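You operate a simulated robot arm through the tools that you are given. There is no shell and no other tool. Be economical: measure what you need, move in short steps, check, and stop when the job is done.

The job below is to be done with a simulated two-armed robot. You get a single attempt, and the scene is never put back.

JOB
The left filter pot leaks: stop the pump, shut its valve and wipe the oil off the shelf.
Fine: use the white cloth and put it back; leave the other pot alone. What is to be rubbed or washed off counts as gone when no trace of it is left.

Only the result counts: the job must be done as asked and must still hold three seconds after the hand-in. Knocking over, shifting, dropping, spilling or breaking anything else fails it. Flat cloth is picked up by pressing the open fingertips on it (5 to 10 N) and closing them slowly along it; thin cloth reads only 2 to 8 mm in the jaws.

ROBOT AND FRAMES
Two 6-joint arms with two-finger parallel grippers on one trunk, on a base that drives. Base frame: it is fixed to the floor where the robot stands at the start and does not move with it; the origin is under the middle of the robot, x ahead of it, y to its left, z up. Lengths are in m, angles in degrees, forces in N, time in s.
The left shoulder is at the start at [0.05, 0.17, 1.35], the right one opposite. Each reaches about 1.092 m from its shoulder. Places, roughly: cloth (9x6x3 cm) [0.8, 0, 0.7]; left bleed knob [1.3, 0, 0.9]; left lid knob [1.2, 0, 0.9]; left oil patch [1, 0.2, 0.7]; left pot valve [1.1, 0.1, 0.8]; pump knob [0.7, -0.1, 0.7]; right bleed knob [1, -0.4, 0.9]; right lid knob [1, -0.2, 0.9]; right pot valve [0.9, -0.1, 0.8]. Payload 1.57 kg a hand.
Tool frame (each hand has its own): the origin (TCP) lies between the finger pads and is the grasp point; the fingertips stand 0.03 m ahead of it; z points along the fingers, y is the line along which they close. The gripper opens to 0.08 m. The fingers are 0.017 m wide and 0.012 m thick; the gripper's body (0.04 by 0.082 m) begins 0.08 m behind the TCP.
Orientation is that of the tool frame in the base frame, as a unit quaternion [x, y, z, w]. With the fingers straight down and closing along the base's y, the tool's x points along the base's -x, its y along +y and its z along -z.

CONTROLS
- The arms move only by the tool servo_tool. It takes "left_motion", "right_motion" or both (then of equal length, played together; a hand with none holds still); each is a list of rows, each an object of numbers (a shift or turn left out is 0, a gripper value left out holds the last): "dx", "dy", "dz": the shift along the tool's x, y, z in m; "rx", "ry", "rz": the turn, a rotation vector about the tool's x, y, z in degrees. In form: [{"dx": .., "dy": .., "dz": .., "rx": .., "ry": .., "rz": ..}, ...]. A call has 1 to 12 rows; each row shifts and turns the commanded pose from where the row before left it, along the tool's axes as they then stand. "left_claw" and "right_claw" are, for a hand that has rows, the opening in per cent of the stroke, from 0 (shut) to 100 (fully open), set as the call begins (left out, the last holds). A row lasts 0.2 s, in which the tool goes at most 0.05 m and 8.6 degrees; a call with a longer step from one row to the next is refused whole, and so is a gripper value outside its range. Where a pose cannot be reached the arm comes as near as it can. A force on the tool above 60 N (or 10 N above the force at the start of the call, whichever is more), or a blocked arm, ends the call early, and 0.2 s more pass. Each finger travels about 0.072 m/s and halts on what it meets, pressing with about 37 N; the grip force reading is that of the motor and also rises with nothing between the fingers. The clock runs only during rows and for 0.2 s after the last one: add rows that do not move to give the fingers time. It gives the time, the measured TCP pose, the force on the tool (base axes), the opening and the grip force at its end, in the units of the frame above (readings bear some noise), with the torque about the TCP (base axes, N m) and any sound that the robot's microphone picked up, and new pictures: "pictures" is both (left out), scene, wrist or none (wrist: the cameras of the hands that moved).
- Cameras (640 x 400 px; columns grow to the right, rows downward): "scene" is now at [0.0233, -0.002, 1.9152]; the picture's right is [-0.09, -1.00, 0.00], its down [-0.81, 0.07, -0.58] and it looks along [0.58, -0.05, -0.81] (base axes); focal length 272 px, centre (320, 200). "left" rides on the left gripper at [0.072, 0.007, -0.122] in its tool frame; the picture's right is [-0.09, 1.00, 0.00], its down [-0.84, -0.08, -0.54] and it looks along [-0.54, -0.05, 0.84] (tool axes); focal length 238 px, centre (320, 200). "right" rides on the right gripper at [0.072, -0.007, -0.122] in its tool frame; the picture's right is [0.09, 1.00, 0.00], its down [-0.84, 0.08, -0.54] and it looks along [-0.54, 0.05, 0.84] (tool axes); focal length 238 px, centre (320, 200). There is no depth. A picture from a camera that has moved, and an enlarged one, comes with that camera's place and axes in the base frame and with its lens. The place of the scene camera against the robot may be out by one fixed shift of up to 0.012 m in any direction.
- lift_body(by): slides the trunk up (or, below 0, down) by that many m; the arms and the scene camera ride with it, the base frame stays. It gives what a move gives, with no picture.
- steer(legs): drives the robot by 1 to 6 legs, each [ahead, left, turn to the left] in m, m and degrees, along the robot's own axes; the way and the turn of a leg run together, so that a leg with both is an arc; at most 1.5 m and 180 degrees a leg. The arms and the cameras ride along, it lands a little off, and it stops where it bumps. It gives what a move gives, and a new picture of the scene camera.
- pan_tilt(pan, tilt): turns the head with the scene camera to pan (to the left, within 86 degrees either way) and tilt (down, from -29 to 69), counted from straight ahead of the robot. It gives what a move gives, and a new picture of the scene camera.
- enlarge(camera, box): a new picture of the part [left, top, right, bottom] of that camera's present view, enlarged. It takes no simulated time.
- hand_in(): hands the job in; it is judged then, once.

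Go step by step. Nothing tells you exact positions but the pictures and the camera data: compare them with the known pose of the tool, close in by small moves and look again before you grip or let go. The budget is 120 turns and 260 pictures, counting those below and the enlarged ones. Unless the task says otherwise, let go and move clear before handing in, and close with one line.

The tools are called by a JSON object that holds its "api" and its "payload". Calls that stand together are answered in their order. servo_tool: Moves the arms, as the interface text tells. Its arguments: {"type":"object","properties":{"left_motion":{"type":"array","items":{"type":"object","properties":{"dx":{"type":"number"},"dy":{"type":"number"},"dz":{"type":"number"},"rx":{"type":"number"},"ry":{"type":"number"},"rz":{"type":"number"}}}},"left_claw":{"type":"number"},"right_motion":{"type":"array","items":{"type":"object","properties":{"dx":{"type":"number"},"dy":{"type":"number"},"dz":{"type":"number"},"rx":{"type":"number"},"ry":{"type":"number"},"rz":{"type":"number"}}}},"right_claw":{"type":"number"},"pictures":{"type":"string","enum":["both","scene","wrist","none"]}},"required":[]} The other tools are called the same way: lift_body (by) slides the trunk up or down; steer (legs) drives the base; pan_tilt (pan, tilt) turns the head that bears the scene camera; enlarge (camera, box) takes an enlarged picture of a part of a camera's view; hand_in () hands the job in.

At the start:

```text
clock: 0.0
left_position: [0.7157, 0.3838, 1.2403]
left_tool_rot: [0.0, 1.0, 0.0, -0.001]
left_contact_force: [-0.7, 0.4, 0.9]
left_moment: [-0.05, -0.01, 0.04]
left_grip_width: 0.0797
left_grip_force: 0.0
right_position: [0.7142, -0.2597, 1.2405]
right_tool_rot: [-0.001, 1.0, 0.0, 0.0]
right_contact_force: [-0.6, -0.4, 0.0]
right_moment: [-0.02, 0.01, 0.0]
right_grip_width: 0.0803
right_grip_force: 0.0
trunk travel left (down, up): [-0.965, 0.005]
robot x, y, heading: [-0.0022, -0.0026, 0.3]
head pan, tilt: [-5.1, 54.5]
```

scene: 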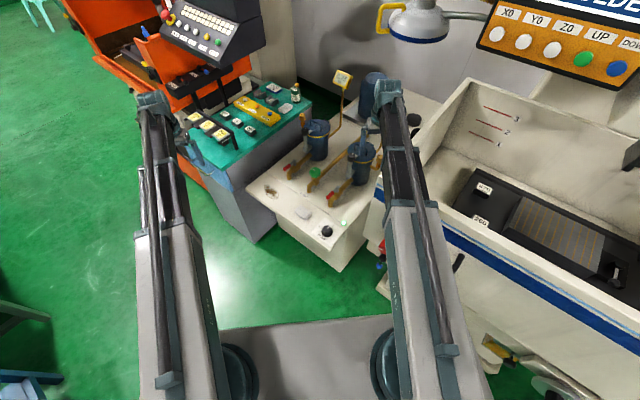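
right: 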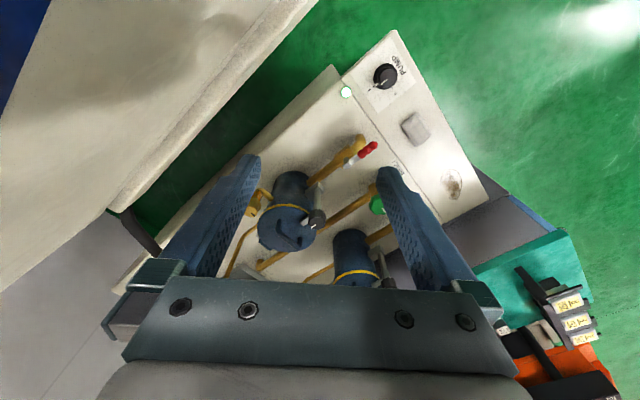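
left: 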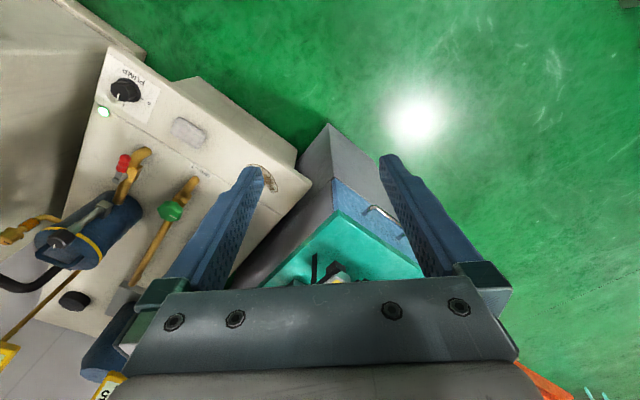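

I see the filter bench ahead with two pots, a pump knob at its near right corner, a white cloth, and an oil patch. I'll enlarge for details first.

{"api": "enlarge", "payload": {"camera": "scene", "box": [230, 60, 430, 280]}}

{"api": "enlarge", "payload": {"camera": "right", "box": [220, 20, 500, 300]}}

{"api": "enlarge", "payload": {"camera": "left", "box": [0, 40, 300, 380]}}

```text
1.82 times, centred on (330, 170) of scene
camera zoom: at [0.0233, -0.002, 1.9152], right [-0.09, -1.0, 0.0], down [-0.81, 0.07, -0.58], along [0.58, -0.05, -0.81], focal length 495 px, centre (302, 254)
```

zoom: 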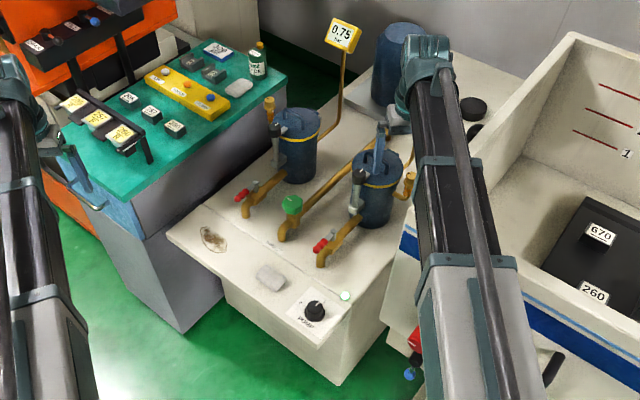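

```text
1.43 times, centred on (360, 160) of right
camera zoom: at [0.643, -0.2672, 1.3617], right [-0.09, 1.0, 0.0], down [0.84, 0.08, 0.54], along [0.54, 0.05, -0.84], focal length 340 px, centre (263, 257)
```

zoom: 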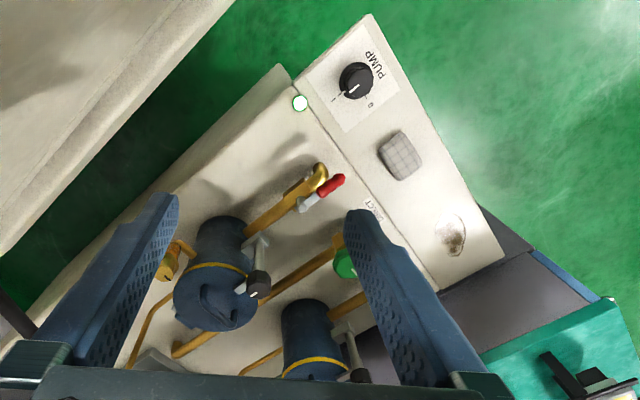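

```text
1.18 times, centred on (150, 210) of left
camera zoom: at [0.6419, 0.3901, 1.3622], right [0.09, 1.0, 0.0], down [0.84, -0.08, 0.54], along [0.54, -0.05, -0.84], focal length 280 px, centre (520, 188)
```

zoom: 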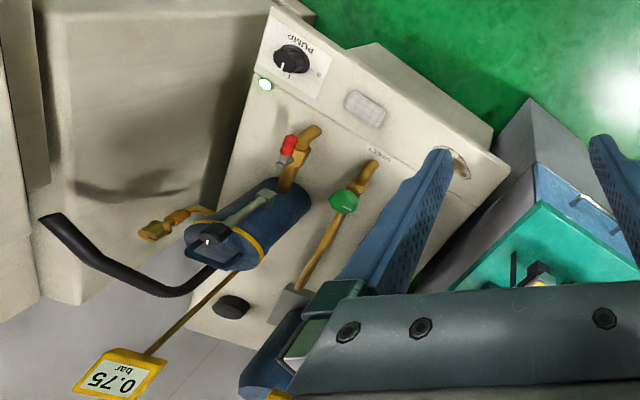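

The bench runs at about 45° to me: knob (0.69,-0.09), cloth (0.80,0.02), oil (0.96,0.19). The valves are out of reach, so I'll drive to face the bench squarely.

{"api": "steer", "payload": {"legs": [[0, 0.45, 0], [0, 0, -45.3], [0.25, 0.28, 0]]}}

```text
clock: 5.7
left_position: [0.8674, 0.2163, 1.2412]
left_tool_rot: [0.389, 0.921, 0.001, 0.0]
left_contact_force: [0.2, 0.1, -0.3]
left_moment: [0.0, -0.01, -0.01]
left_grip_width: 0.0799
left_grip_force: 0.1
right_position: [0.3965, -0.2333, 1.241]
right_tool_rot: [0.393, 0.919, 0.0, -0.009]
right_contact_force: [-2.8, 4.7, 0.3]
right_moment: [-0.58, -0.31, 0.13]
right_grip_width: 0.08
right_grip_force: 0.1
trunk travel left (down, up): [-0.965, 0.005]
robot x, y, heading: [0.0945, 0.4587, -45.7]
head pan, tilt: [-5.1, 54.5]
stopped in leg 3: the force on the tool passed its limit at 78 N (the readings are from after the stop); the commanded pose is now the measured one
camera scene: at [0.1032, 0.4374, 1.9152], right [-0.78, -0.63, 0.0], down [-0.51, 0.63, -0.58], along [0.37, -0.45, -0.81], focal length 272 px, centre (320, 200)
```

scene: 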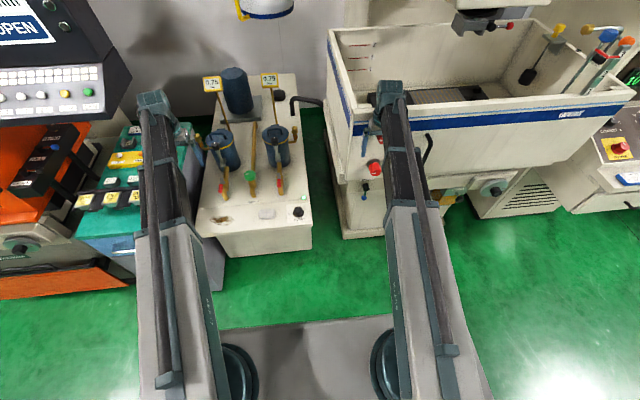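

The right hand touched something (the machine's tub wall). I'll pull the right arm back and look.

{"api": "servo_tool", "payload": {"right_motion": [{"dx": 0.04}, {"dx": 0.04}, {"dx": 0.04}, {"dx": 0.04}, {"dx": 0.04}, {"dx": 0.04}], "pictures": "both"}}

```text
clock: 7.1
left_position: [0.8681, 0.2169, 1.2406]
left_tool_rot: [0.388, 0.922, 0.0, 0.0]
left_contact_force: [0.3, 0.5, 0.6]
left_moment: [-0.03, 0.04, 0.03]
left_grip_width: 0.0798
left_grip_force: 0.0
right_position: [0.23, -0.0592, 1.2406]
right_tool_rot: [0.393, 0.919, -0.001, -0.007]
right_contact_force: [0.2, 0.3, -0.5]
right_moment: [0.0, 0.01, -0.02]
right_grip_width: 0.0801
right_grip_force: 0.2
right hand out of reach, approached as far as the arm can: row 4
trunk travel left (down, up): [-0.965, 0.005]
robot x, y, heading: [0.0957, 0.4616, -45.9]
head pan, tilt: [-5.1, 54.5]
camera scene: at [0.103, 0.437, 1.9153], right [-0.78, -0.63, 0.0], down [-0.51, 0.63, -0.58], along [0.37, -0.45, -0.81], focal length 272 px, centre (320, 200)
camera right: at [0.1788, -0.0123, 1.363], right [0.66, 0.75, -0.01], down [0.64, -0.55, 0.53], along [0.4, -0.35, -0.85], focal length 238 px, centre (320, 200)
```

scene: 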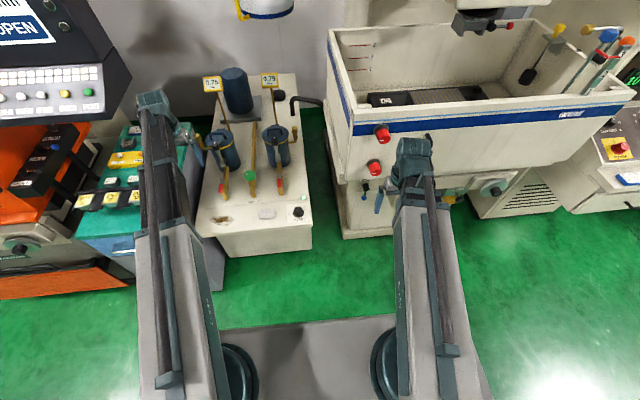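
right: 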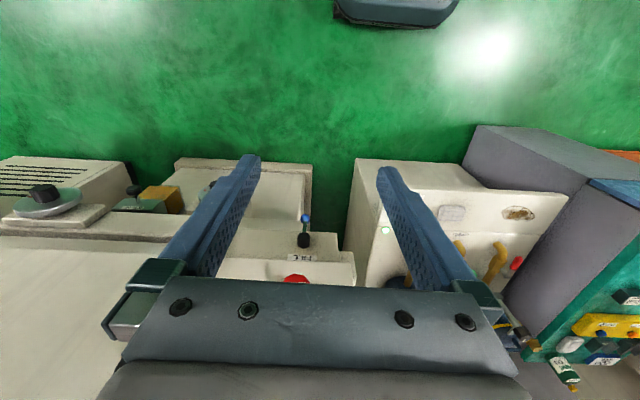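

Drive left first, then ahead.

{"api": "steer", "payload": {"legs": [[0, 0.24, 0.9], [0.18, 0, 0]]}}

{"api": "pan_tilt", "payload": {"pan": 0, "tilt": 60}}

```text
clock: 9.6
left_position: [1.0919, 0.3324, 1.24]
left_tool_rot: [0.381, 0.925, 0.002, -0.009]
left_contact_force: [-0.8, 0.2, 0.3]
left_moment: [0.0, -0.05, 0.01]
left_grip_width: 0.0799
left_grip_force: 0.1
right_position: [0.465, 0.0427, 1.2393]
right_tool_rot: [0.389, 0.921, -0.001, -0.007]
right_contact_force: [0.3, 0.4, 0.3]
right_moment: [0.01, 0.0, -0.01]
right_grip_width: 0.0801
right_grip_force: 0.0
trunk travel left (down, up): [-0.965, 0.005]
robot x, y, heading: [0.3219, 0.5639, -45.5]
head pan, tilt: [-5.1, 54.5]
stopped in leg 2: the force on the tool passed its limit at 114 N (the readings are from after the stop); the commanded pose is now the measured one
camera scene: at [0.3311, 0.538, 1.9152], right [-0.77, -0.64, 0.0], down [-0.52, 0.63, -0.58], along [0.37, -0.45, -0.81], focal length 272 px, centre (320, 200)
```

scene: 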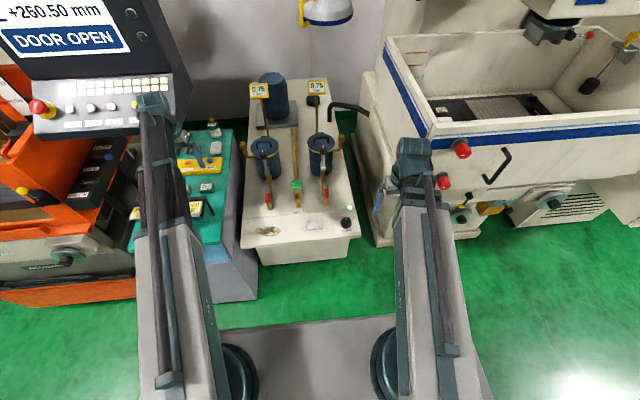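

```text
clock: 10.2
left_position: [1.0915, 0.3314, 1.2394]
left_tool_rot: [0.382, 0.924, 0.002, -0.009]
left_contact_force: [-1.9, 2.1, 0.0]
left_moment: [-0.27, -0.21, 0.04]
left_grip_width: 0.0801
left_grip_force: 0.0
right_position: [0.4648, 0.0414, 1.2389]
right_tool_rot: [0.389, 0.921, -0.001, -0.007]
right_contact_force: [0.2, -0.1, 0.6]
right_moment: [-0.02, 0.04, -0.02]
right_grip_width: 0.0799
right_grip_force: 0.1
trunk travel left (down, up): [-0.965, 0.005]
robot x, y, heading: [0.3199, 0.5626, -45.5]
head pan, tilt: [0.0, 60.0]
camera scene: at [0.3317, 0.5467, 1.9086], right [-0.71, -0.7, 0.0], down [-0.61, 0.62, -0.5], along [0.35, -0.36, -0.87], focal length 272 px, centre (320, 200)
```

scene: 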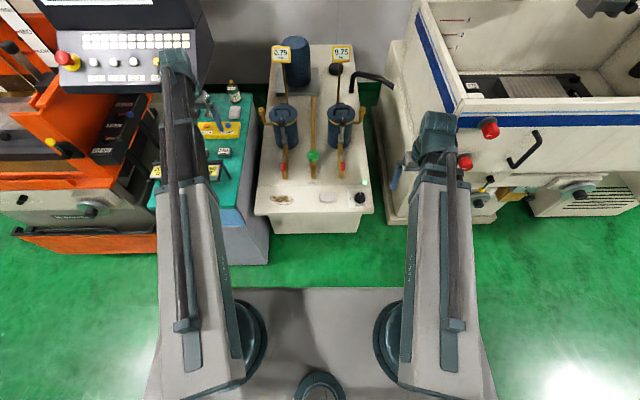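

The left hand brushed the pendant box, so I'll retract it straight back. The robot is already well placed: the bench is about 0.7 m ahead and centred.

{"api": "servo_tool", "payload": {"left_motion": [{"dx": 0.04}, {"dx": 0.04}, {"dx": 0.04}, {"dx": 0.04, "dy": -0.02}, {"dx": 0.0, "dy": -0.04}, {"dx": 0.0, "dy": -0.04}, {"dy": -0.04}], "pictures": "both"}}

{"api": "enlarge", "payload": {"camera": "scene", "box": [230, 30, 410, 230]}}

```text
clock: 11.8
left_position: [0.878, 0.343, 1.2395]
left_tool_rot: [0.382, 0.924, 0.003, -0.01]
left_contact_force: [-1.0, 0.2, 0.1]
left_moment: [0.02, -0.02, -0.01]
left_grip_width: 0.0801
left_grip_force: 0.1
left hand out of reach, approached as far as the arm can: row 3
right_position: [0.4636, 0.0411, 1.2399]
right_tool_rot: [0.389, 0.921, 0.0, -0.007]
right_contact_force: [-0.5, 0.6, -0.4]
right_moment: [-0.01, -0.07, 0.0]
right_grip_width: 0.08
right_grip_force: 0.1
trunk travel left (down, up): [-0.965, 0.005]
robot x, y, heading: [0.3202, 0.5597, -45.5]
head pan, tilt: [0.0, 60.0]
camera scene: at [0.3314, 0.545, 1.9085], right [-0.71, -0.7, 0.0], down [-0.61, 0.62, -0.5], along [0.35, -0.35, -0.87], focal length 272 px, centre (320, 200)
camera left: at [0.8346, 0.3952, 1.3637], right [0.77, 0.64, 0.0], down [0.55, -0.65, 0.53], along [0.33, -0.4, -0.85], focal length 238 px, centre (320, 200)
```

scene: 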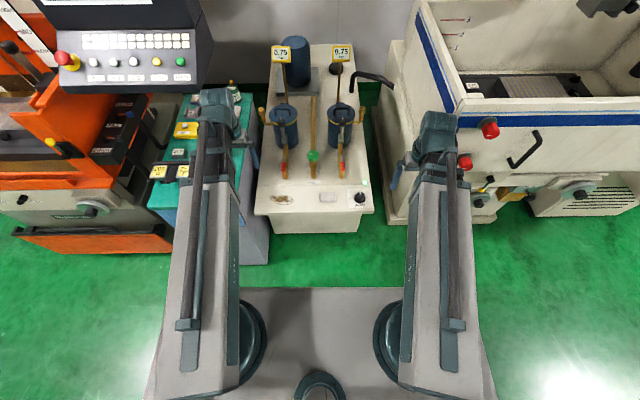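
left: 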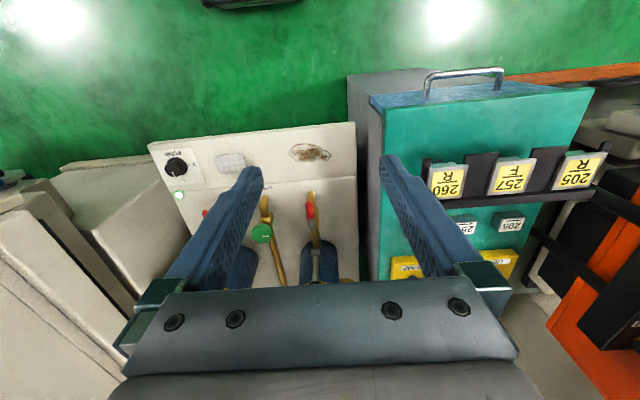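

```text
2.00 times, centred on (320, 130) of scene
camera zoom: at [0.3314, 0.545, 1.9085], right [-0.71, -0.7, 0.0], down [-0.61, 0.62, -0.5], along [0.35, -0.35, -0.87], focal length 544 px, centre (320, 340)
```

zoom: 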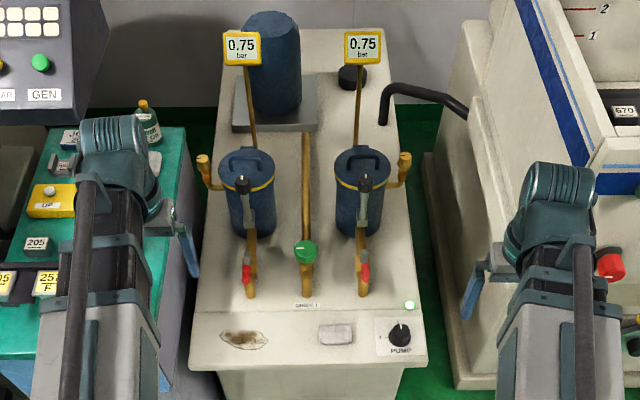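

{"api": "enlarge", "payload": {"camera": "scene", "box": [280, 140, 380, 210]}}

{"api": "enlarge", "payload": {"camera": "scene", "box": [250, 95, 350, 185]}}

{"api": "enlarge", "payload": {"camera": "left", "box": [140, 120, 360, 290]}}

```text
5.71 times, centred on (330, 175) of scene
camera zoom: at [0.3314, 0.545, 1.9085], right [-0.71, -0.7, 0.0], down [-0.61, 0.62, -0.5], along [0.35, -0.35, -0.87], focal length 1555 px, centre (263, 343)
```

zoom: 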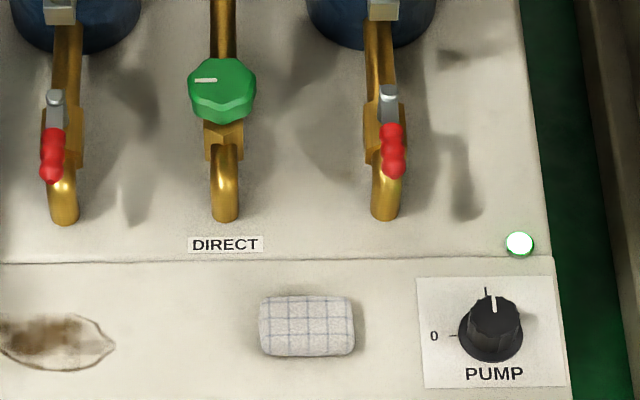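

```text
4.44 times, centred on (300, 140) of scene
camera zoom: at [0.3314, 0.545, 1.9085], right [-0.71, -0.7, 0.0], down [-0.61, 0.62, -0.5], along [0.35, -0.35, -0.87], focal length 1209 px, centre (409, 467)
```

zoom: 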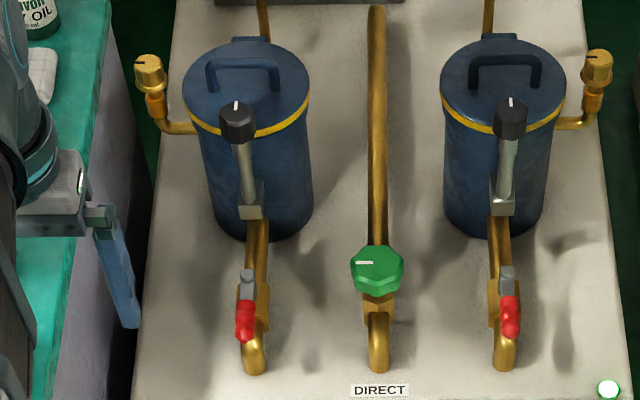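

```text
2.35 times, centred on (250, 205) of left
camera zoom: at [0.8346, 0.3952, 1.3637], right [0.77, 0.64, 0.0], down [0.55, -0.65, 0.53], along [0.33, -0.4, -0.85], focal length 561 px, centre (485, 188)
```

zoom: 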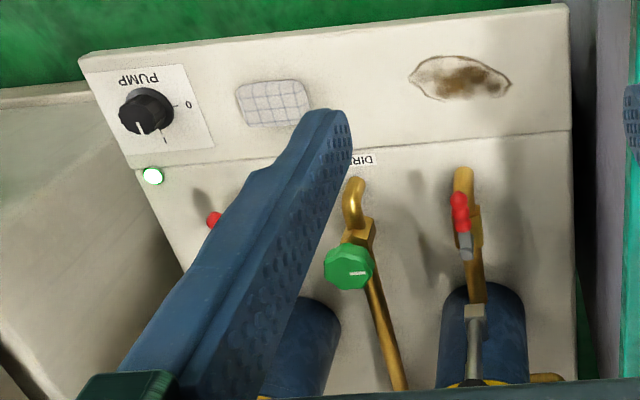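

Pump knob points at "I" (away from me), and 0 is on its left, so it needs a quarter turn counter-clockwise. The right hand goes above the knob, roughly 0.72 ahead and -0.20 left of the robot.

{"api": "servo_tool", "payload": {"right_motion": [{"dx": -0.04, "dy": 0.02}, {"dx": -0.04, "dy": 0.02}, {"dx": -0.04, "dy": 0.02}, {"dx": -0.04, "dz": 0.02}, {"dx": -0.04, "dz": 0.03}, {"dx": -0.03, "dz": 0.03}, {"dz": 0.04}, {"dz": 0.04}, {"dz": 0.04}, {"dz": 0.04}, {}], "pictures": "both"}}

{"api": "enlarge", "payload": {"camera": "right", "box": [220, 80, 440, 280]}}

```text
clock: 14.2
left_position: [0.8804, 0.3423, 1.2405]
left_tool_rot: [0.382, 0.924, 0.002, -0.01]
left_contact_force: [-0.2, 0.2, -0.1]
left_moment: [-0.01, -0.01, -0.02]
left_grip_width: 0.0798
left_grip_force: 0.0
right_position: [0.6658, -0.0775, 1.2404]
right_tool_rot: [0.389, 0.921, -0.001, -0.007]
right_contact_force: [-0.3, 0.5, 0.0]
right_moment: [0.01, -0.01, 0.01]
right_grip_width: 0.08
right_grip_force: 0.0
right hand out of reach, approached as far as the arm can: row 4, 5, 6, 7, 8, 9, 10
trunk travel left (down, up): [-0.965, 0.005]
robot x, y, heading: [0.3251, 0.558, -45.4]
head pan, tilt: [0.0, 60.0]
camera scene: at [0.332, 0.5463, 1.9086], right [-0.71, -0.7, 0.0], down [-0.61, 0.62, -0.5], along [0.35, -0.36, -0.87], focal length 272 px, centre (320, 200)
camera right: at [0.6125, -0.031, 1.3627], right [0.65, 0.76, -0.01], down [0.65, -0.55, 0.53], along [0.4, -0.35, -0.85], focal length 238 px, centre (320, 200)
```

scene: 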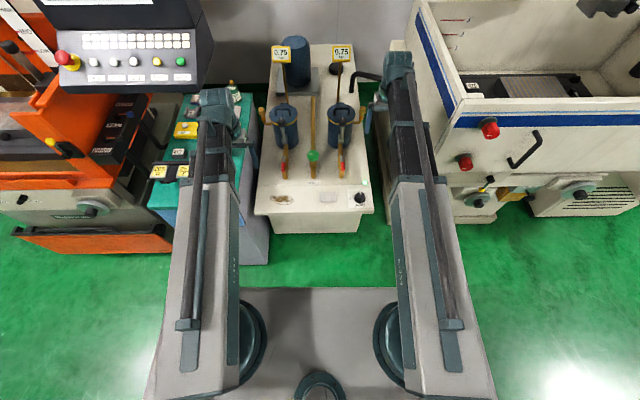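
right: 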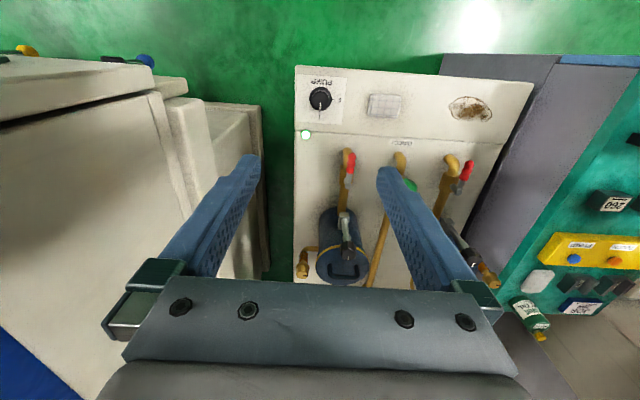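

```text
2.00 times, centred on (330, 180) of right
camera zoom: at [0.6125, -0.031, 1.3627], right [0.65, 0.76, -0.01], down [0.65, -0.55, 0.53], along [0.4, -0.35, -0.85], focal length 477 px, centre (300, 240)
```

zoom: 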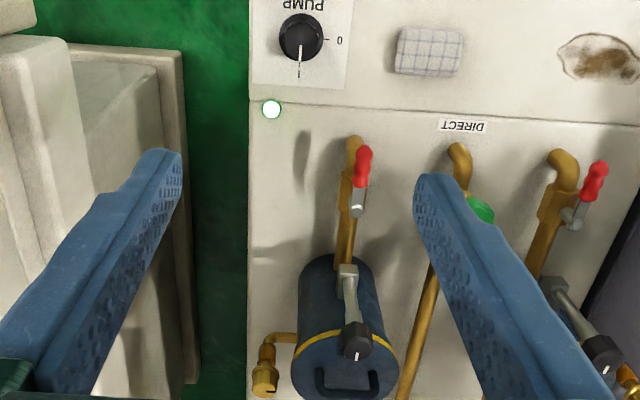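

The knob sits at about (0.72, -0.20) in the robot frame, but my arms run out of horizontal reach this high up. I'll lower the trunk, which extends the reach near shelf height.

{"api": "lift_body", "payload": {"by": -0.28}}

{"api": "servo_tool", "payload": {"right_motion": [{"dx": -0.015}, {"dz": 0.02}, {"dz": 0.02}, {}], "pictures": "both"}}

```text
clock: 17.1
left_position: [0.8804, 0.3442, 0.9591]
left_tool_rot: [0.382, 0.924, 0.003, -0.009]
left_contact_force: [0.2, -0.3, 0.3]
left_moment: [-0.02, -0.01, 0.01]
left_grip_width: 0.0799
left_grip_force: 0.0
right_position: [0.665, -0.078, 0.9602]
right_tool_rot: [0.389, 0.921, -0.001, -0.008]
right_contact_force: [-0.2, -0.2, 0.2]
right_moment: [-0.01, 0.01, 0.0]
right_grip_width: 0.0799
right_grip_force: 0.1
trunk travel left (down, up): [-0.685, 0.285]
robot x, y, heading: [0.323, 0.5641, -45.4]
head pan, tilt: [0.0, 60.0]
```

```text
clock: 18.1
left_position: [0.8808, 0.344, 0.9608]
left_tool_rot: [0.382, 0.924, 0.003, -0.008]
left_contact_force: [0.0, 0.4, -0.2]
left_moment: [-0.02, 0.0, -0.03]
left_grip_width: 0.0801
left_grip_force: 0.0
right_position: [0.6769, -0.0893, 0.9619]
right_tool_rot: [0.389, 0.921, 0.0, -0.008]
right_contact_force: [-0.3, -0.2, -0.1]
right_moment: [-0.02, 0.02, -0.03]
right_grip_width: 0.08
right_grip_force: 0.1
right hand out of reach, approached as far as the arm can: row 2, 3
trunk travel left (down, up): [-0.685, 0.285]
robot x, y, heading: [0.3218, 0.5592, -45.2]
head pan, tilt: [0.0, 60.0]
camera scene: at [0.3321, 0.5462, 1.6286], right [-0.71, -0.7, 0.0], down [-0.61, 0.62, -0.5], along [0.35, -0.36, -0.87], focal length 272 px, centre (320, 200)
camera right: at [0.6242, -0.0431, 1.0827], right [0.65, 0.76, -0.01], down [0.65, -0.55, 0.53], along [0.4, -0.35, -0.85], focal length 238 px, centre (320, 200)
```

scene: 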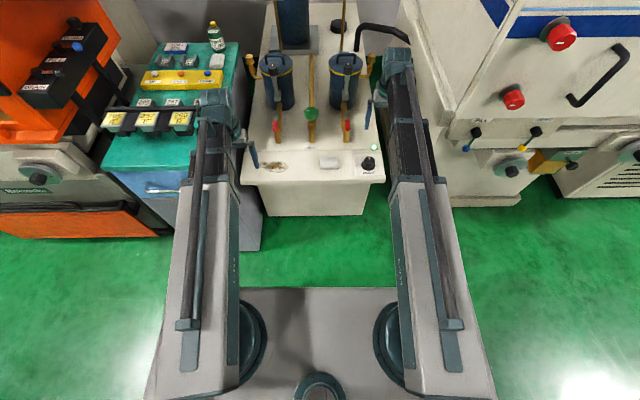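
right: 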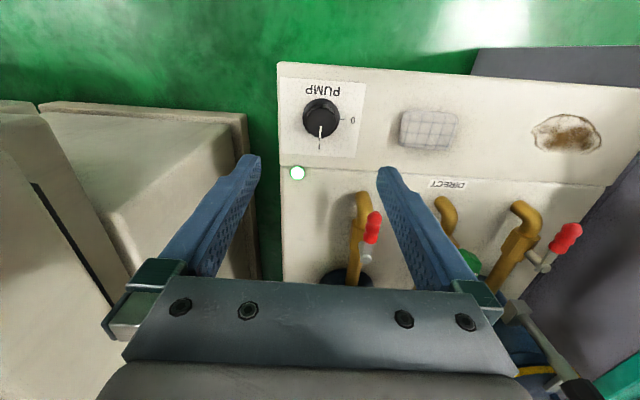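

Odd: the arm won't go further down in this posture, but the trunk can carry it down. In x/y the right hand is already almost directly over the knob. Enlarging to refine.

{"api": "enlarge", "payload": {"camera": "right", "box": [270, 70, 380, 170]}}

{"api": "servo_tool", "payload": {"right_motion": [{"dz": -0.02}, {"dz": 0.02}, {"dz": 0.01}, {}], "pictures": "none"}}

```text
4.00 times, centred on (325, 120) of right
camera zoom: at [0.6242, -0.0431, 1.0827], right [0.65, 0.76, -0.01], down [0.65, -0.55, 0.53], along [0.4, -0.35, -0.85], focal length 953 px, centre (300, 520)
```

zoom: 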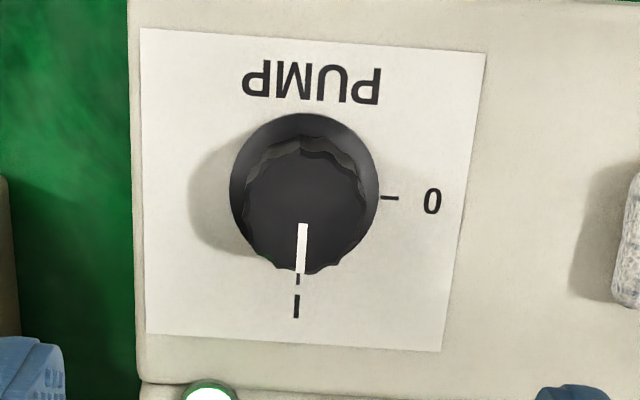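

```text
clock: 19.1
left_position: [0.8796, 0.3424, 0.9602]
left_tool_rot: [0.382, 0.924, 0.003, -0.009]
left_contact_force: [0.1, -0.4, -0.6]
left_moment: [0.02, -0.02, -0.01]
left_grip_width: 0.0803
left_grip_force: 0.1
right_position: [0.6763, -0.0903, 0.9594]
right_tool_rot: [0.388, 0.922, 0.0, -0.008]
right_contact_force: [-0.2, -0.1, 0.5]
right_moment: [0.03, -0.02, -0.04]
right_grip_width: 0.08
right_grip_force: 0.1
right hand out of reach, approached as far as the arm can: row 1, 2, 3
trunk travel left (down, up): [-0.685, 0.285]
robot x, y, heading: [0.3241, 0.5609, -45.2]
head pan, tilt: [0.0, 60.0]
```

{"api": "servo_tool", "payload": {"left_motion": [{"dz": 0.02}, {"dz": 0.02}, {}], "right_motion": [{"dz": 0.005}, {"dz": 0.005}, {}], "pictures": "none"}}

```text
clock: 19.9
left_position: [0.8803, 0.3441, 0.9594]
left_tool_rot: [0.382, 0.924, 0.003, -0.01]
left_contact_force: [0.1, -0.1, 0.1]
left_moment: [-0.01, 0.03, -0.03]
left_grip_width: 0.08
left_grip_force: 0.1
left hand out of reach, approached as far as the arm can: row 1, 2
right_position: [0.6764, -0.0901, 0.9602]
right_tool_rot: [0.389, 0.921, 0.0, -0.008]
right_contact_force: [0.6, -1.0, -0.2]
right_moment: [0.0, -0.03, -0.01]
right_grip_width: 0.0801
right_grip_force: 0.0
right hand out of reach, approached as far as the arm can: row 1, 2
trunk travel left (down, up): [-0.685, 0.285]
robot x, y, heading: [0.3237, 0.5617, -45.3]
head pan, tilt: [0.0, 60.0]
```

{"api": "servo_tool", "payload": {"left_motion": [{"ry": 6}, {"ry": 6}, {}], "pictures": "none"}}

{"api": "servo_tool", "payload": {"left_motion": [{"dz": 0.02}, {"dz": 0.02}, {}], "pictures": "none"}}

```text
clock: 20.7
left_position: [0.8796, 0.3448, 0.9668]
left_tool_rot: [0.379, 0.918, 0.044, -0.106]
left_contact_force: [0.3, 0.0, 0.1]
left_moment: [-0.04, 0.03, -0.01]
left_grip_width: 0.0801
left_grip_force: 0.0
left hand out of reach, approached as far as the arm can: row 2
right_position: [0.6776, -0.0899, 0.9598]
right_tool_rot: [0.389, 0.921, -0.001, -0.008]
right_contact_force: [-0.6, 0.1, -0.4]
right_moment: [-0.03, 0.01, -0.02]
right_grip_width: 0.0799
right_grip_force: 0.1
trunk travel left (down, up): [-0.685, 0.285]
robot x, y, heading: [0.3211, 0.5604, -45.3]
head pan, tilt: [0.0, 60.0]
```

```text
clock: 21.5
left_position: [0.8746, 0.349, 0.9656]
left_tool_rot: [0.38, 0.918, 0.043, -0.106]
left_contact_force: [-0.3, 0.4, 0.5]
left_moment: [0.0, 0.0, 0.0]
left_grip_width: 0.0801
left_grip_force: 0.0
left hand out of reach, approached as far as the arm can: row 1, 2
right_position: [0.6776, -0.0895, 0.9598]
right_tool_rot: [0.389, 0.921, -0.001, -0.008]
right_contact_force: [-0.1, 0.1, 0.2]
right_moment: [0.03, 0.0, 0.0]
right_grip_width: 0.0802
right_grip_force: 0.0
trunk travel left (down, up): [-0.685, 0.285]
robot x, y, heading: [0.3194, 0.5623, -45.0]
head pan, tilt: [0.0, 60.0]
```

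I've learned the arms are SCARA-like: vertical motion comes only from the trunk. The knob centre is at about (0.689, -0.101, 0.71–0.73). I'll park the left hand back over the floor, nudge the right one forward, and come down partway.

{"api": "servo_tool", "payload": {"left_motion": [{"ry": -6}, {"ry": -6}, {"dx": 0.04}, {"dx": 0.03}, {}], "right_motion": [{"dx": -0.008}, {"dx": -0.008}, {}, {}, {}], "pictures": "none"}}

{"api": "lift_body", "payload": {"by": -0.15}}

{"api": "enlarge", "payload": {"camera": "right", "box": [160, 0, 480, 200]}}

{"api": "enlarge", "payload": {"camera": "scene", "box": [160, 0, 480, 200]}}

```text
clock: 22.7
left_position: [0.8247, 0.4008, 0.9585]
left_tool_rot: [0.382, 0.924, 0.003, -0.009]
left_contact_force: [0.2, 0.0, -0.7]
left_moment: [-0.02, -0.02, -0.01]
left_grip_width: 0.0801
left_grip_force: 0.1
left hand out of reach, approached as far as the arm can: row 1, 3
right_position: [0.6892, -0.1015, 0.9593]
right_tool_rot: [0.389, 0.921, 0.0, -0.008]
right_contact_force: [0.4, 0.2, 1.5]
right_moment: [0.0, 0.05, -0.01]
right_grip_width: 0.08
right_grip_force: 0.1
trunk travel left (down, up): [-0.685, 0.285]
robot x, y, heading: [0.3197, 0.5586, -45.2]
head pan, tilt: [0.0, 60.0]
```

```text
clock: 24.4
left_position: [0.8252, 0.3996, 0.8104]
left_tool_rot: [0.382, 0.924, 0.003, -0.009]
left_contact_force: [0.6, 0.0, -0.5]
left_moment: [0.02, -0.02, -0.03]
left_grip_width: 0.0802
left_grip_force: 0.1
right_position: [0.6892, -0.1008, 0.8097]
right_tool_rot: [0.389, 0.921, -0.001, -0.008]
right_contact_force: [1.2, -0.1, 0.8]
right_moment: [0.01, 0.0, -0.03]
right_grip_width: 0.0801
right_grip_force: 0.2
trunk travel left (down, up): [-0.535, 0.435]
robot x, y, heading: [0.3223, 0.5613, -45.1]
head pan, tilt: [0.0, 60.0]
```

```text
2.00 times, centred on (320, 100) of right
camera zoom: at [0.636, -0.0542, 0.9328], right [0.65, 0.76, -0.01], down [0.65, -0.55, 0.53], along [0.4, -0.35, -0.85], focal length 477 px, centre (320, 400)
```

zoom: 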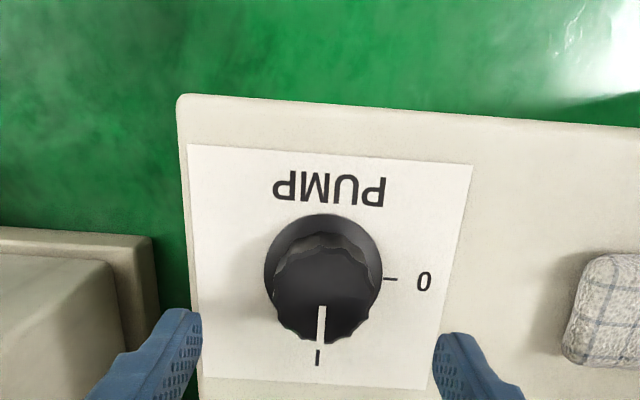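

```text
2.00 times, centred on (320, 100) of scene
camera zoom: at [0.332, 0.5463, 1.4786], right [-0.71, -0.7, 0.0], down [-0.61, 0.62, -0.5], along [0.35, -0.36, -0.87], focal length 544 px, centre (320, 400)
```

zoom: 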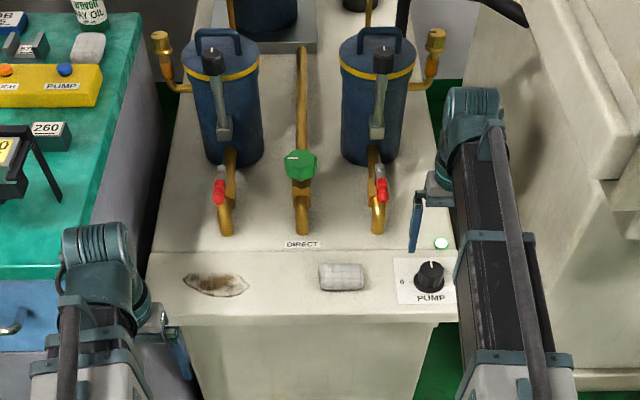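

The right hand is centred over the knob; lowering to grip height.

{"api": "lift_body", "payload": {"by": -0.06}}

{"api": "enlarge", "payload": {"camera": "right", "box": [160, 0, 480, 200]}}

{"api": "enlarge", "payload": {"camera": "scene", "box": [300, 60, 460, 160]}}

```text
clock: 25.4
left_position: [0.8263, 0.4011, 0.7501]
left_tool_rot: [0.382, 0.924, 0.003, -0.009]
left_contact_force: [-0.7, -0.3, 0.0]
left_moment: [0.0, 0.0, 0.01]
left_grip_width: 0.0801
left_grip_force: 0.0
right_position: [0.6893, -0.1016, 0.7499]
right_tool_rot: [0.389, 0.921, -0.001, -0.007]
right_contact_force: [-0.2, 0.8, 0.7]
right_moment: [0.02, -0.02, 0.0]
right_grip_width: 0.0801
right_grip_force: 0.0
trunk travel left (down, up): [-0.475, 0.495]
robot x, y, heading: [0.3236, 0.5629, -45.1]
head pan, tilt: [0.0, 60.0]
```

```text
2.00 times, centred on (320, 100) of right
camera zoom: at [0.636, -0.0542, 0.8728], right [0.65, 0.76, -0.01], down [0.65, -0.55, 0.53], along [0.4, -0.35, -0.85], focal length 477 px, centre (320, 400)
```

zoom: 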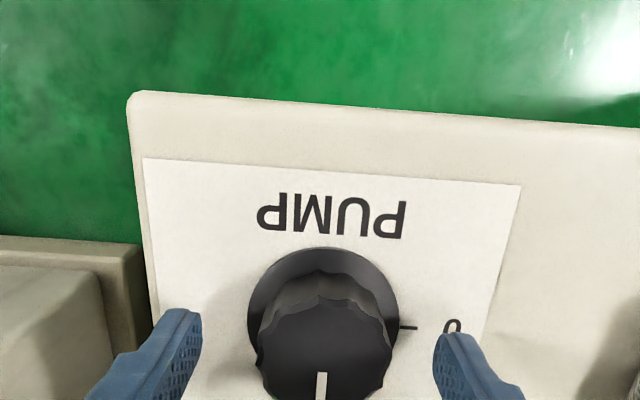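

```text
4.00 times, centred on (380, 110) of scene
camera zoom: at [0.332, 0.5463, 1.4186], right [-0.71, -0.7, 0.0], down [-0.61, 0.62, -0.5], along [0.35, -0.36, -0.87], focal length 1088 px, centre (80, 560)
```

zoom: 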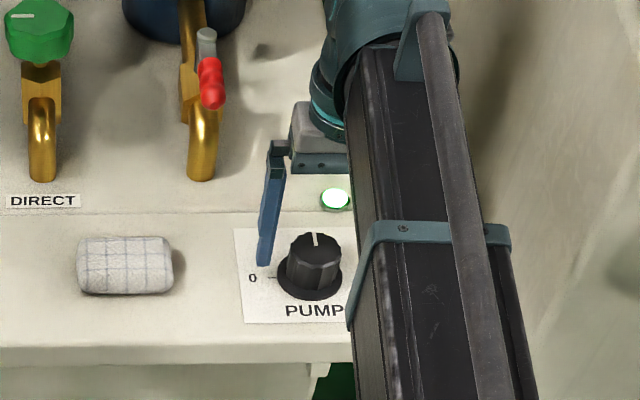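

{"api": "lift_body", "payload": {"by": -0.006}}

{"api": "servo_tool", "payload": {"right_claw": 0, "right_motion": [{}, {}, {}, {}], "pictures": "wrist"}}

```text
clock: 26.0
left_position: [0.8254, 0.4006, 0.7445]
left_tool_rot: [0.382, 0.924, 0.002, -0.009]
left_contact_force: [-0.2, 0.0, 0.1]
left_moment: [-0.02, -0.03, -0.02]
left_grip_width: 0.0801
left_grip_force: 0.1
right_position: [0.6877, -0.1011, 0.7434]
right_tool_rot: [0.389, 0.921, -0.001, -0.008]
right_contact_force: [-0.1, -1.1, 0.5]
right_moment: [0.0, 0.02, -0.04]
right_grip_width: 0.0799
right_grip_force: 0.1
trunk travel left (down, up): [-0.469, 0.501]
robot x, y, heading: [0.3226, 0.5637, -45.1]
head pan, tilt: [0.0, 60.0]
```

```text
clock: 27.0
left_position: [0.8255, 0.4005, 0.7425]
left_tool_rot: [0.382, 0.924, 0.003, -0.01]
left_contact_force: [-0.4, 0.3, -0.1]
left_moment: [-0.01, 0.0, -0.07]
left_grip_width: 0.0804
left_grip_force: 0.0
right_position: [0.6879, -0.0992, 0.7438]
right_tool_rot: [0.388, 0.922, 0.0, -0.007]
right_contact_force: [5.0, 5.9, -2.5]
right_moment: [0.56, -0.66, -0.02]
right_grip_width: 0.0438
right_grip_force: 45.3
trunk travel left (down, up): [-0.469, 0.501]
robot x, y, heading: [0.3205, 0.5603, -45.4]
head pan, tilt: [0.0, 60.0]
camera right: at [0.6367, -0.0537, 0.8667], right [0.65, 0.76, 0.0], down [0.65, -0.55, 0.53], along [0.4, -0.35, -0.85], focal length 238 px, centre (320, 200)
```

right: 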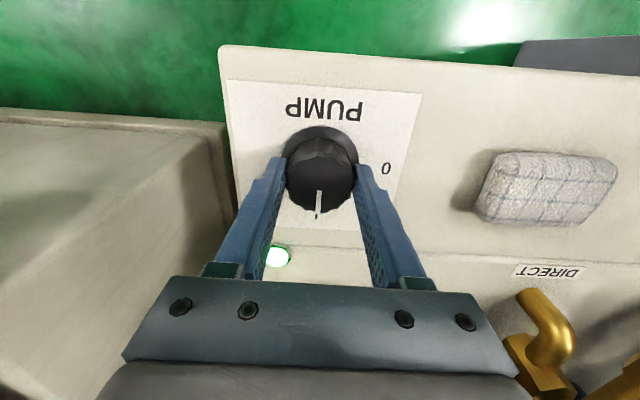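

Gripped the knob (44 mm). Turning counter-clockwise from above.

{"api": "servo_tool", "payload": {"right_motion": [{"rz": -8}, {"rz": -8}, {"rz": -8}, {"rz": -8}, {"rz": -8}, {}], "pictures": "wrist"}}

```text
clock: 28.4
left_position: [0.825, 0.4016, 0.7438]
left_tool_rot: [0.382, 0.924, 0.002, -0.01]
left_contact_force: [0.6, -0.3, -0.5]
left_moment: [-0.02, -0.01, 0.01]
left_grip_width: 0.0802
left_grip_force: 0.0
right_position: [0.6888, -0.101, 0.7442]
right_tool_rot: [0.049, 0.999, 0.002, -0.008]
right_contact_force: [0.6, 8.9, -6.1]
right_moment: [-0.71, -0.23, 0.01]
right_grip_width: 0.0439
right_grip_force: 45.3
trunk travel left (down, up): [-0.469, 0.501]
robot x, y, heading: [0.3253, 0.5603, -45.1]
head pan, tilt: [0.0, 60.0]
camera right: at [0.6192, -0.101, 0.8668], right [0.01, 1.0, 0.0], down [0.85, -0.01, 0.53], along [0.53, 0.0, -0.85], focal length 238 px, centre (320, 200)
```

right: 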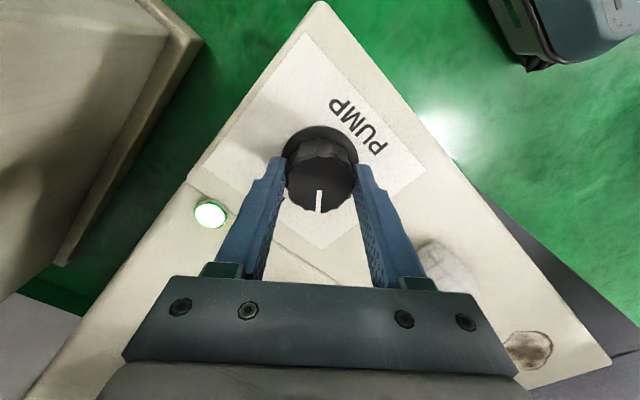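

The knob follows. Continuing the remaining 50°.

{"api": "servo_tool", "payload": {"right_motion": [{"rz": -8.4}, {"rz": -8.4}, {"rz": -8.4}, {"rz": -8.4}, {"rz": -8.4}, {"rz": -8}, {}], "pictures": "both"}}

```text
clock: 30.0
left_position: [0.8272, 0.4008, 0.7447]
left_tool_rot: [0.382, 0.924, 0.002, -0.01]
left_contact_force: [0.7, 0.6, -0.6]
left_moment: [-0.02, 0.02, 0.0]
left_grip_width: 0.08
left_grip_force: 0.0
right_position: [0.6894, -0.1028, 0.7427]
right_tool_rot: [-0.377, 0.926, 0.003, -0.006]
right_contact_force: [13.7, -6.6, 6.7]
right_moment: [-1.27, -0.38, -0.49]
right_grip_width: 0.0433
right_grip_force: 45.0
trunk travel left (down, up): [-0.469, 0.501]
robot x, y, heading: [0.3224, 0.5599, -45.1]
head pan, tilt: [0.0, 60.0]
camera scene: at [0.3328, 0.5464, 1.4127], right [-0.71, -0.7, 0.0], down [-0.61, 0.62, -0.5], along [0.35, -0.36, -0.87], focal length 272 px, centre (320, 200)
camera right: at [0.6447, -0.1578, 0.8662], right [-0.76, 0.65, 0.01], down [0.55, 0.64, 0.54], along [0.34, 0.42, -0.84], focal length 238 px, centre (320, 200)
```

scene: 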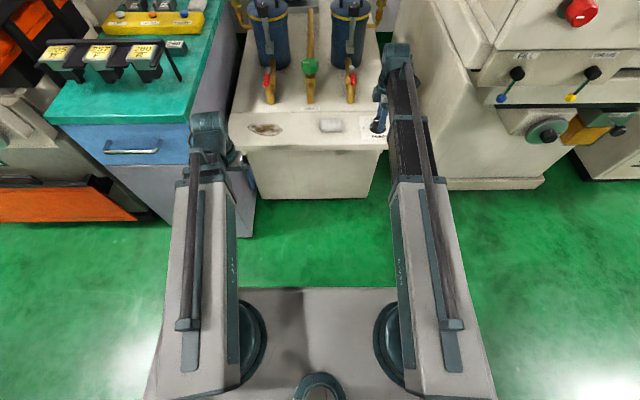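
right: 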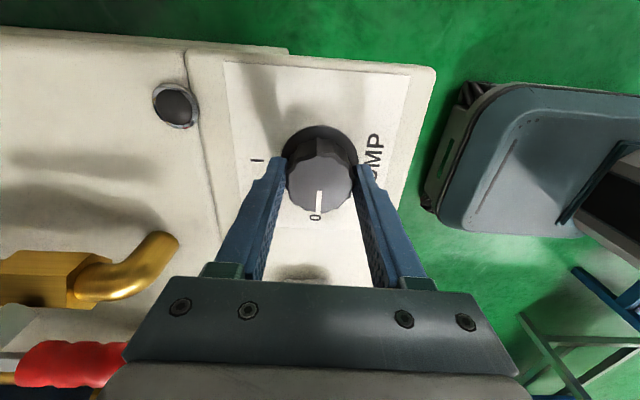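

The pump lamp is off and the pointer is at 0. Releasing and rising.

{"api": "servo_tool", "payload": {"right_claw": 100, "right_motion": [{}, {}, {}, {}], "pictures": "wrist"}}

{"api": "lift_body", "payload": {"by": 0.2}}

{"api": "servo_tool", "payload": {"right_motion": [{"rz": 8.4}, {"rz": 8.4}, {"rz": 8.4}, {"rz": 8.4}, {"rz": 8.4}, {"rz": 8}, {"rz": 8}, {"rz": 8}, {"rz": 8}, {"rz": 8}, {"rz": 8}, {}], "pictures": "both"}}

{"api": "enlarge", "payload": {"camera": "scene", "box": [230, 30, 410, 150]}}

```text
clock: 31.0
left_position: [0.8253, 0.4004, 0.7431]
left_tool_rot: [0.382, 0.924, 0.004, -0.009]
left_contact_force: [-0.4, -0.2, -0.2]
left_moment: [0.02, -0.03, -0.01]
left_grip_width: 0.0799
left_grip_force: 0.2
right_position: [0.6878, -0.101, 0.7434]
right_tool_rot: [-0.376, 0.927, 0.005, -0.006]
right_contact_force: [0.4, -0.3, 0.7]
right_moment: [0.01, -0.03, 0.0]
right_grip_width: 0.0801
right_grip_force: 0.0
trunk travel left (down, up): [-0.469, 0.501]
robot x, y, heading: [0.3266, 0.5618, -45.5]
head pan, tilt: [0.0, 60.0]
camera right: at [0.6435, -0.1571, 0.8661], right [-0.76, 0.65, 0.01], down [0.55, 0.64, 0.54], along [0.34, 0.42, -0.84], focal length 238 px, centre (320, 200)
```

right: 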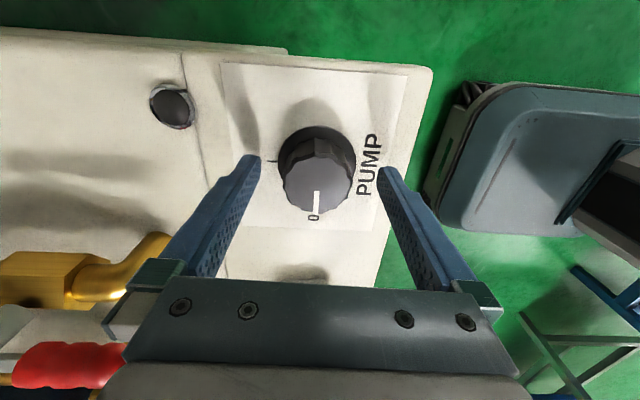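

```text
clock: 33.1
left_position: [0.8253, 0.4004, 0.9433]
left_tool_rot: [0.382, 0.924, 0.002, -0.008]
left_contact_force: [-0.1, -0.3, -1.0]
left_moment: [-0.05, 0.0, 0.04]
left_grip_width: 0.08
left_grip_force: 0.1
right_position: [0.6878, -0.102, 0.9436]
right_tool_rot: [-0.377, 0.926, 0.005, -0.005]
right_contact_force: [0.3, 0.3, 0.1]
right_moment: [0.04, 0.02, -0.01]
right_grip_width: 0.0799
right_grip_force: 0.1
trunk travel left (down, up): [-0.669, 0.301]
robot x, y, heading: [0.3253, 0.5623, -45.4]
head pan, tilt: [0.0, 60.0]
```

```text
clock: 35.8
left_position: [0.8256, 0.3995, 0.9437]
left_tool_rot: [0.381, 0.924, 0.003, -0.009]
left_contact_force: [0.2, -0.1, 0.1]
left_moment: [-0.03, -0.02, -0.04]
left_grip_width: 0.0798
left_grip_force: 0.0
right_position: [0.6878, -0.1026, 0.9426]
right_tool_rot: [0.389, 0.921, -0.001, -0.008]
right_contact_force: [-0.7, 0.3, 0.3]
right_moment: [-0.01, 0.0, -0.02]
right_grip_width: 0.0802
right_grip_force: 0.2
trunk travel left (down, up): [-0.669, 0.301]
robot x, y, heading: [0.3234, 0.5605, -45.2]
head pan, tilt: [0.0, 60.0]
camera scene: at [0.3321, 0.5462, 1.6126], right [-0.71, -0.7, 0.0], down [-0.61, 0.62, -0.5], along [0.35, -0.36, -0.87], focal length 272 px, centre (320, 200)
camera right: at [0.6354, -0.0563, 1.0667], right [0.65, 0.76, -0.01], down [0.65, -0.55, 0.53], along [0.4, -0.35, -0.85], focal length 238 px, centre (320, 200)
```

scene: 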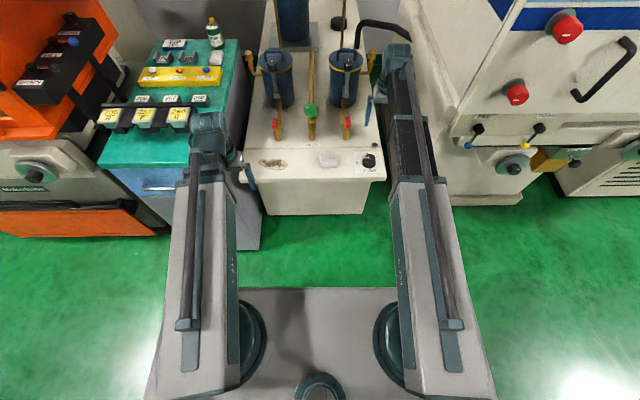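
right: 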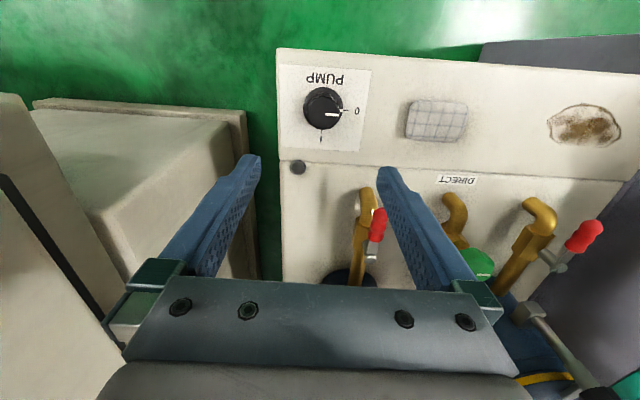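

```text
3.33 times, centred on (320, 90) of scene
camera zoom: at [0.3321, 0.5462, 1.6126], right [-0.71, -0.7, 0.0], down [-0.61, 0.62, -0.5], along [0.35, -0.36, -0.87], focal length 907 px, centre (320, 567)
```

zoom: 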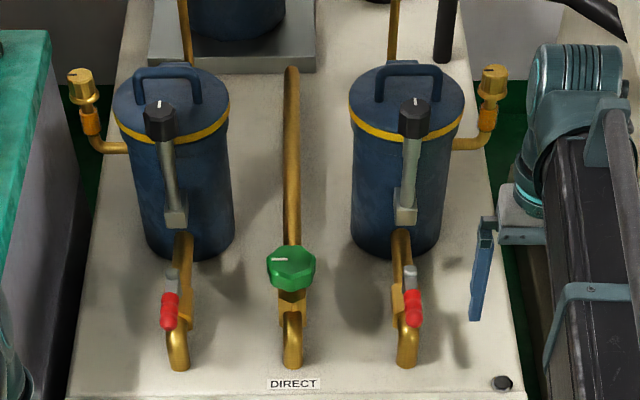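

Pump is off. Now examine the left valve with the left wrist camera.

{"api": "enlarge", "payload": {"camera": "left", "box": [160, 80, 480, 280]}}

{"api": "enlarge", "payload": {"camera": "right", "box": [460, 180, 640, 300]}}

{"api": "enlarge", "payload": {"camera": "scene", "box": [255, 100, 315, 150]}}

```text
2.00 times, centred on (320, 180) of left
camera zoom: at [0.7808, 0.4534, 1.0676], right [0.77, 0.64, 0.0], down [0.55, -0.65, 0.53], along [0.33, -0.41, -0.85], focal length 477 px, centre (320, 240)
```

zoom: 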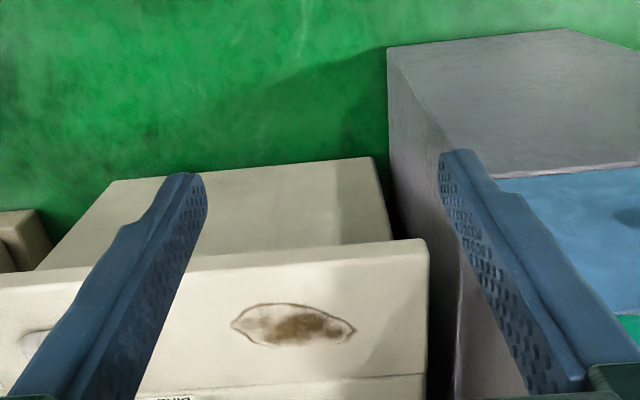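

```text
3.33 times, centred on (550, 240) of right
camera zoom: at [0.6354, -0.0563, 1.0667], right [0.65, 0.76, -0.01], down [0.65, -0.55, 0.53], along [0.4, -0.35, -0.85], focal length 794 px, centre (-447, 67)
```

zoom: 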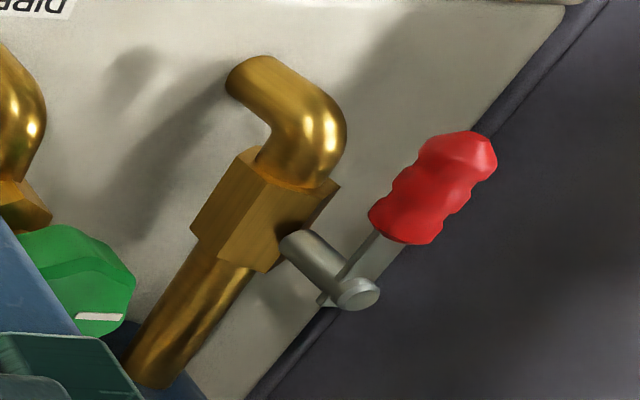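

```text
8.00 times, centred on (285, 125) of scene
camera zoom: at [0.3321, 0.5462, 1.6126], right [-0.71, -0.7, 0.0], down [-0.61, 0.62, -0.5], along [0.35, -0.36, -0.87], focal length 2177 px, centre (600, 800)
```

zoom: 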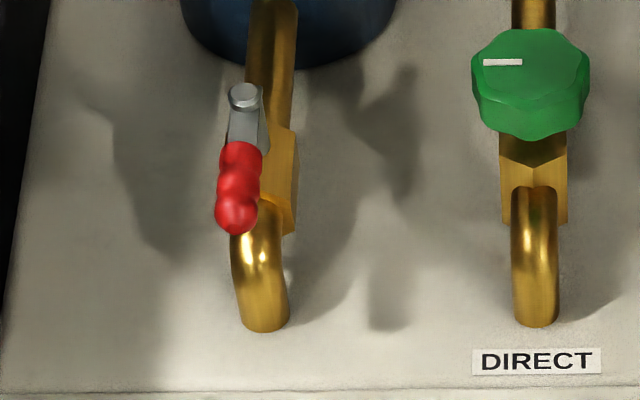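

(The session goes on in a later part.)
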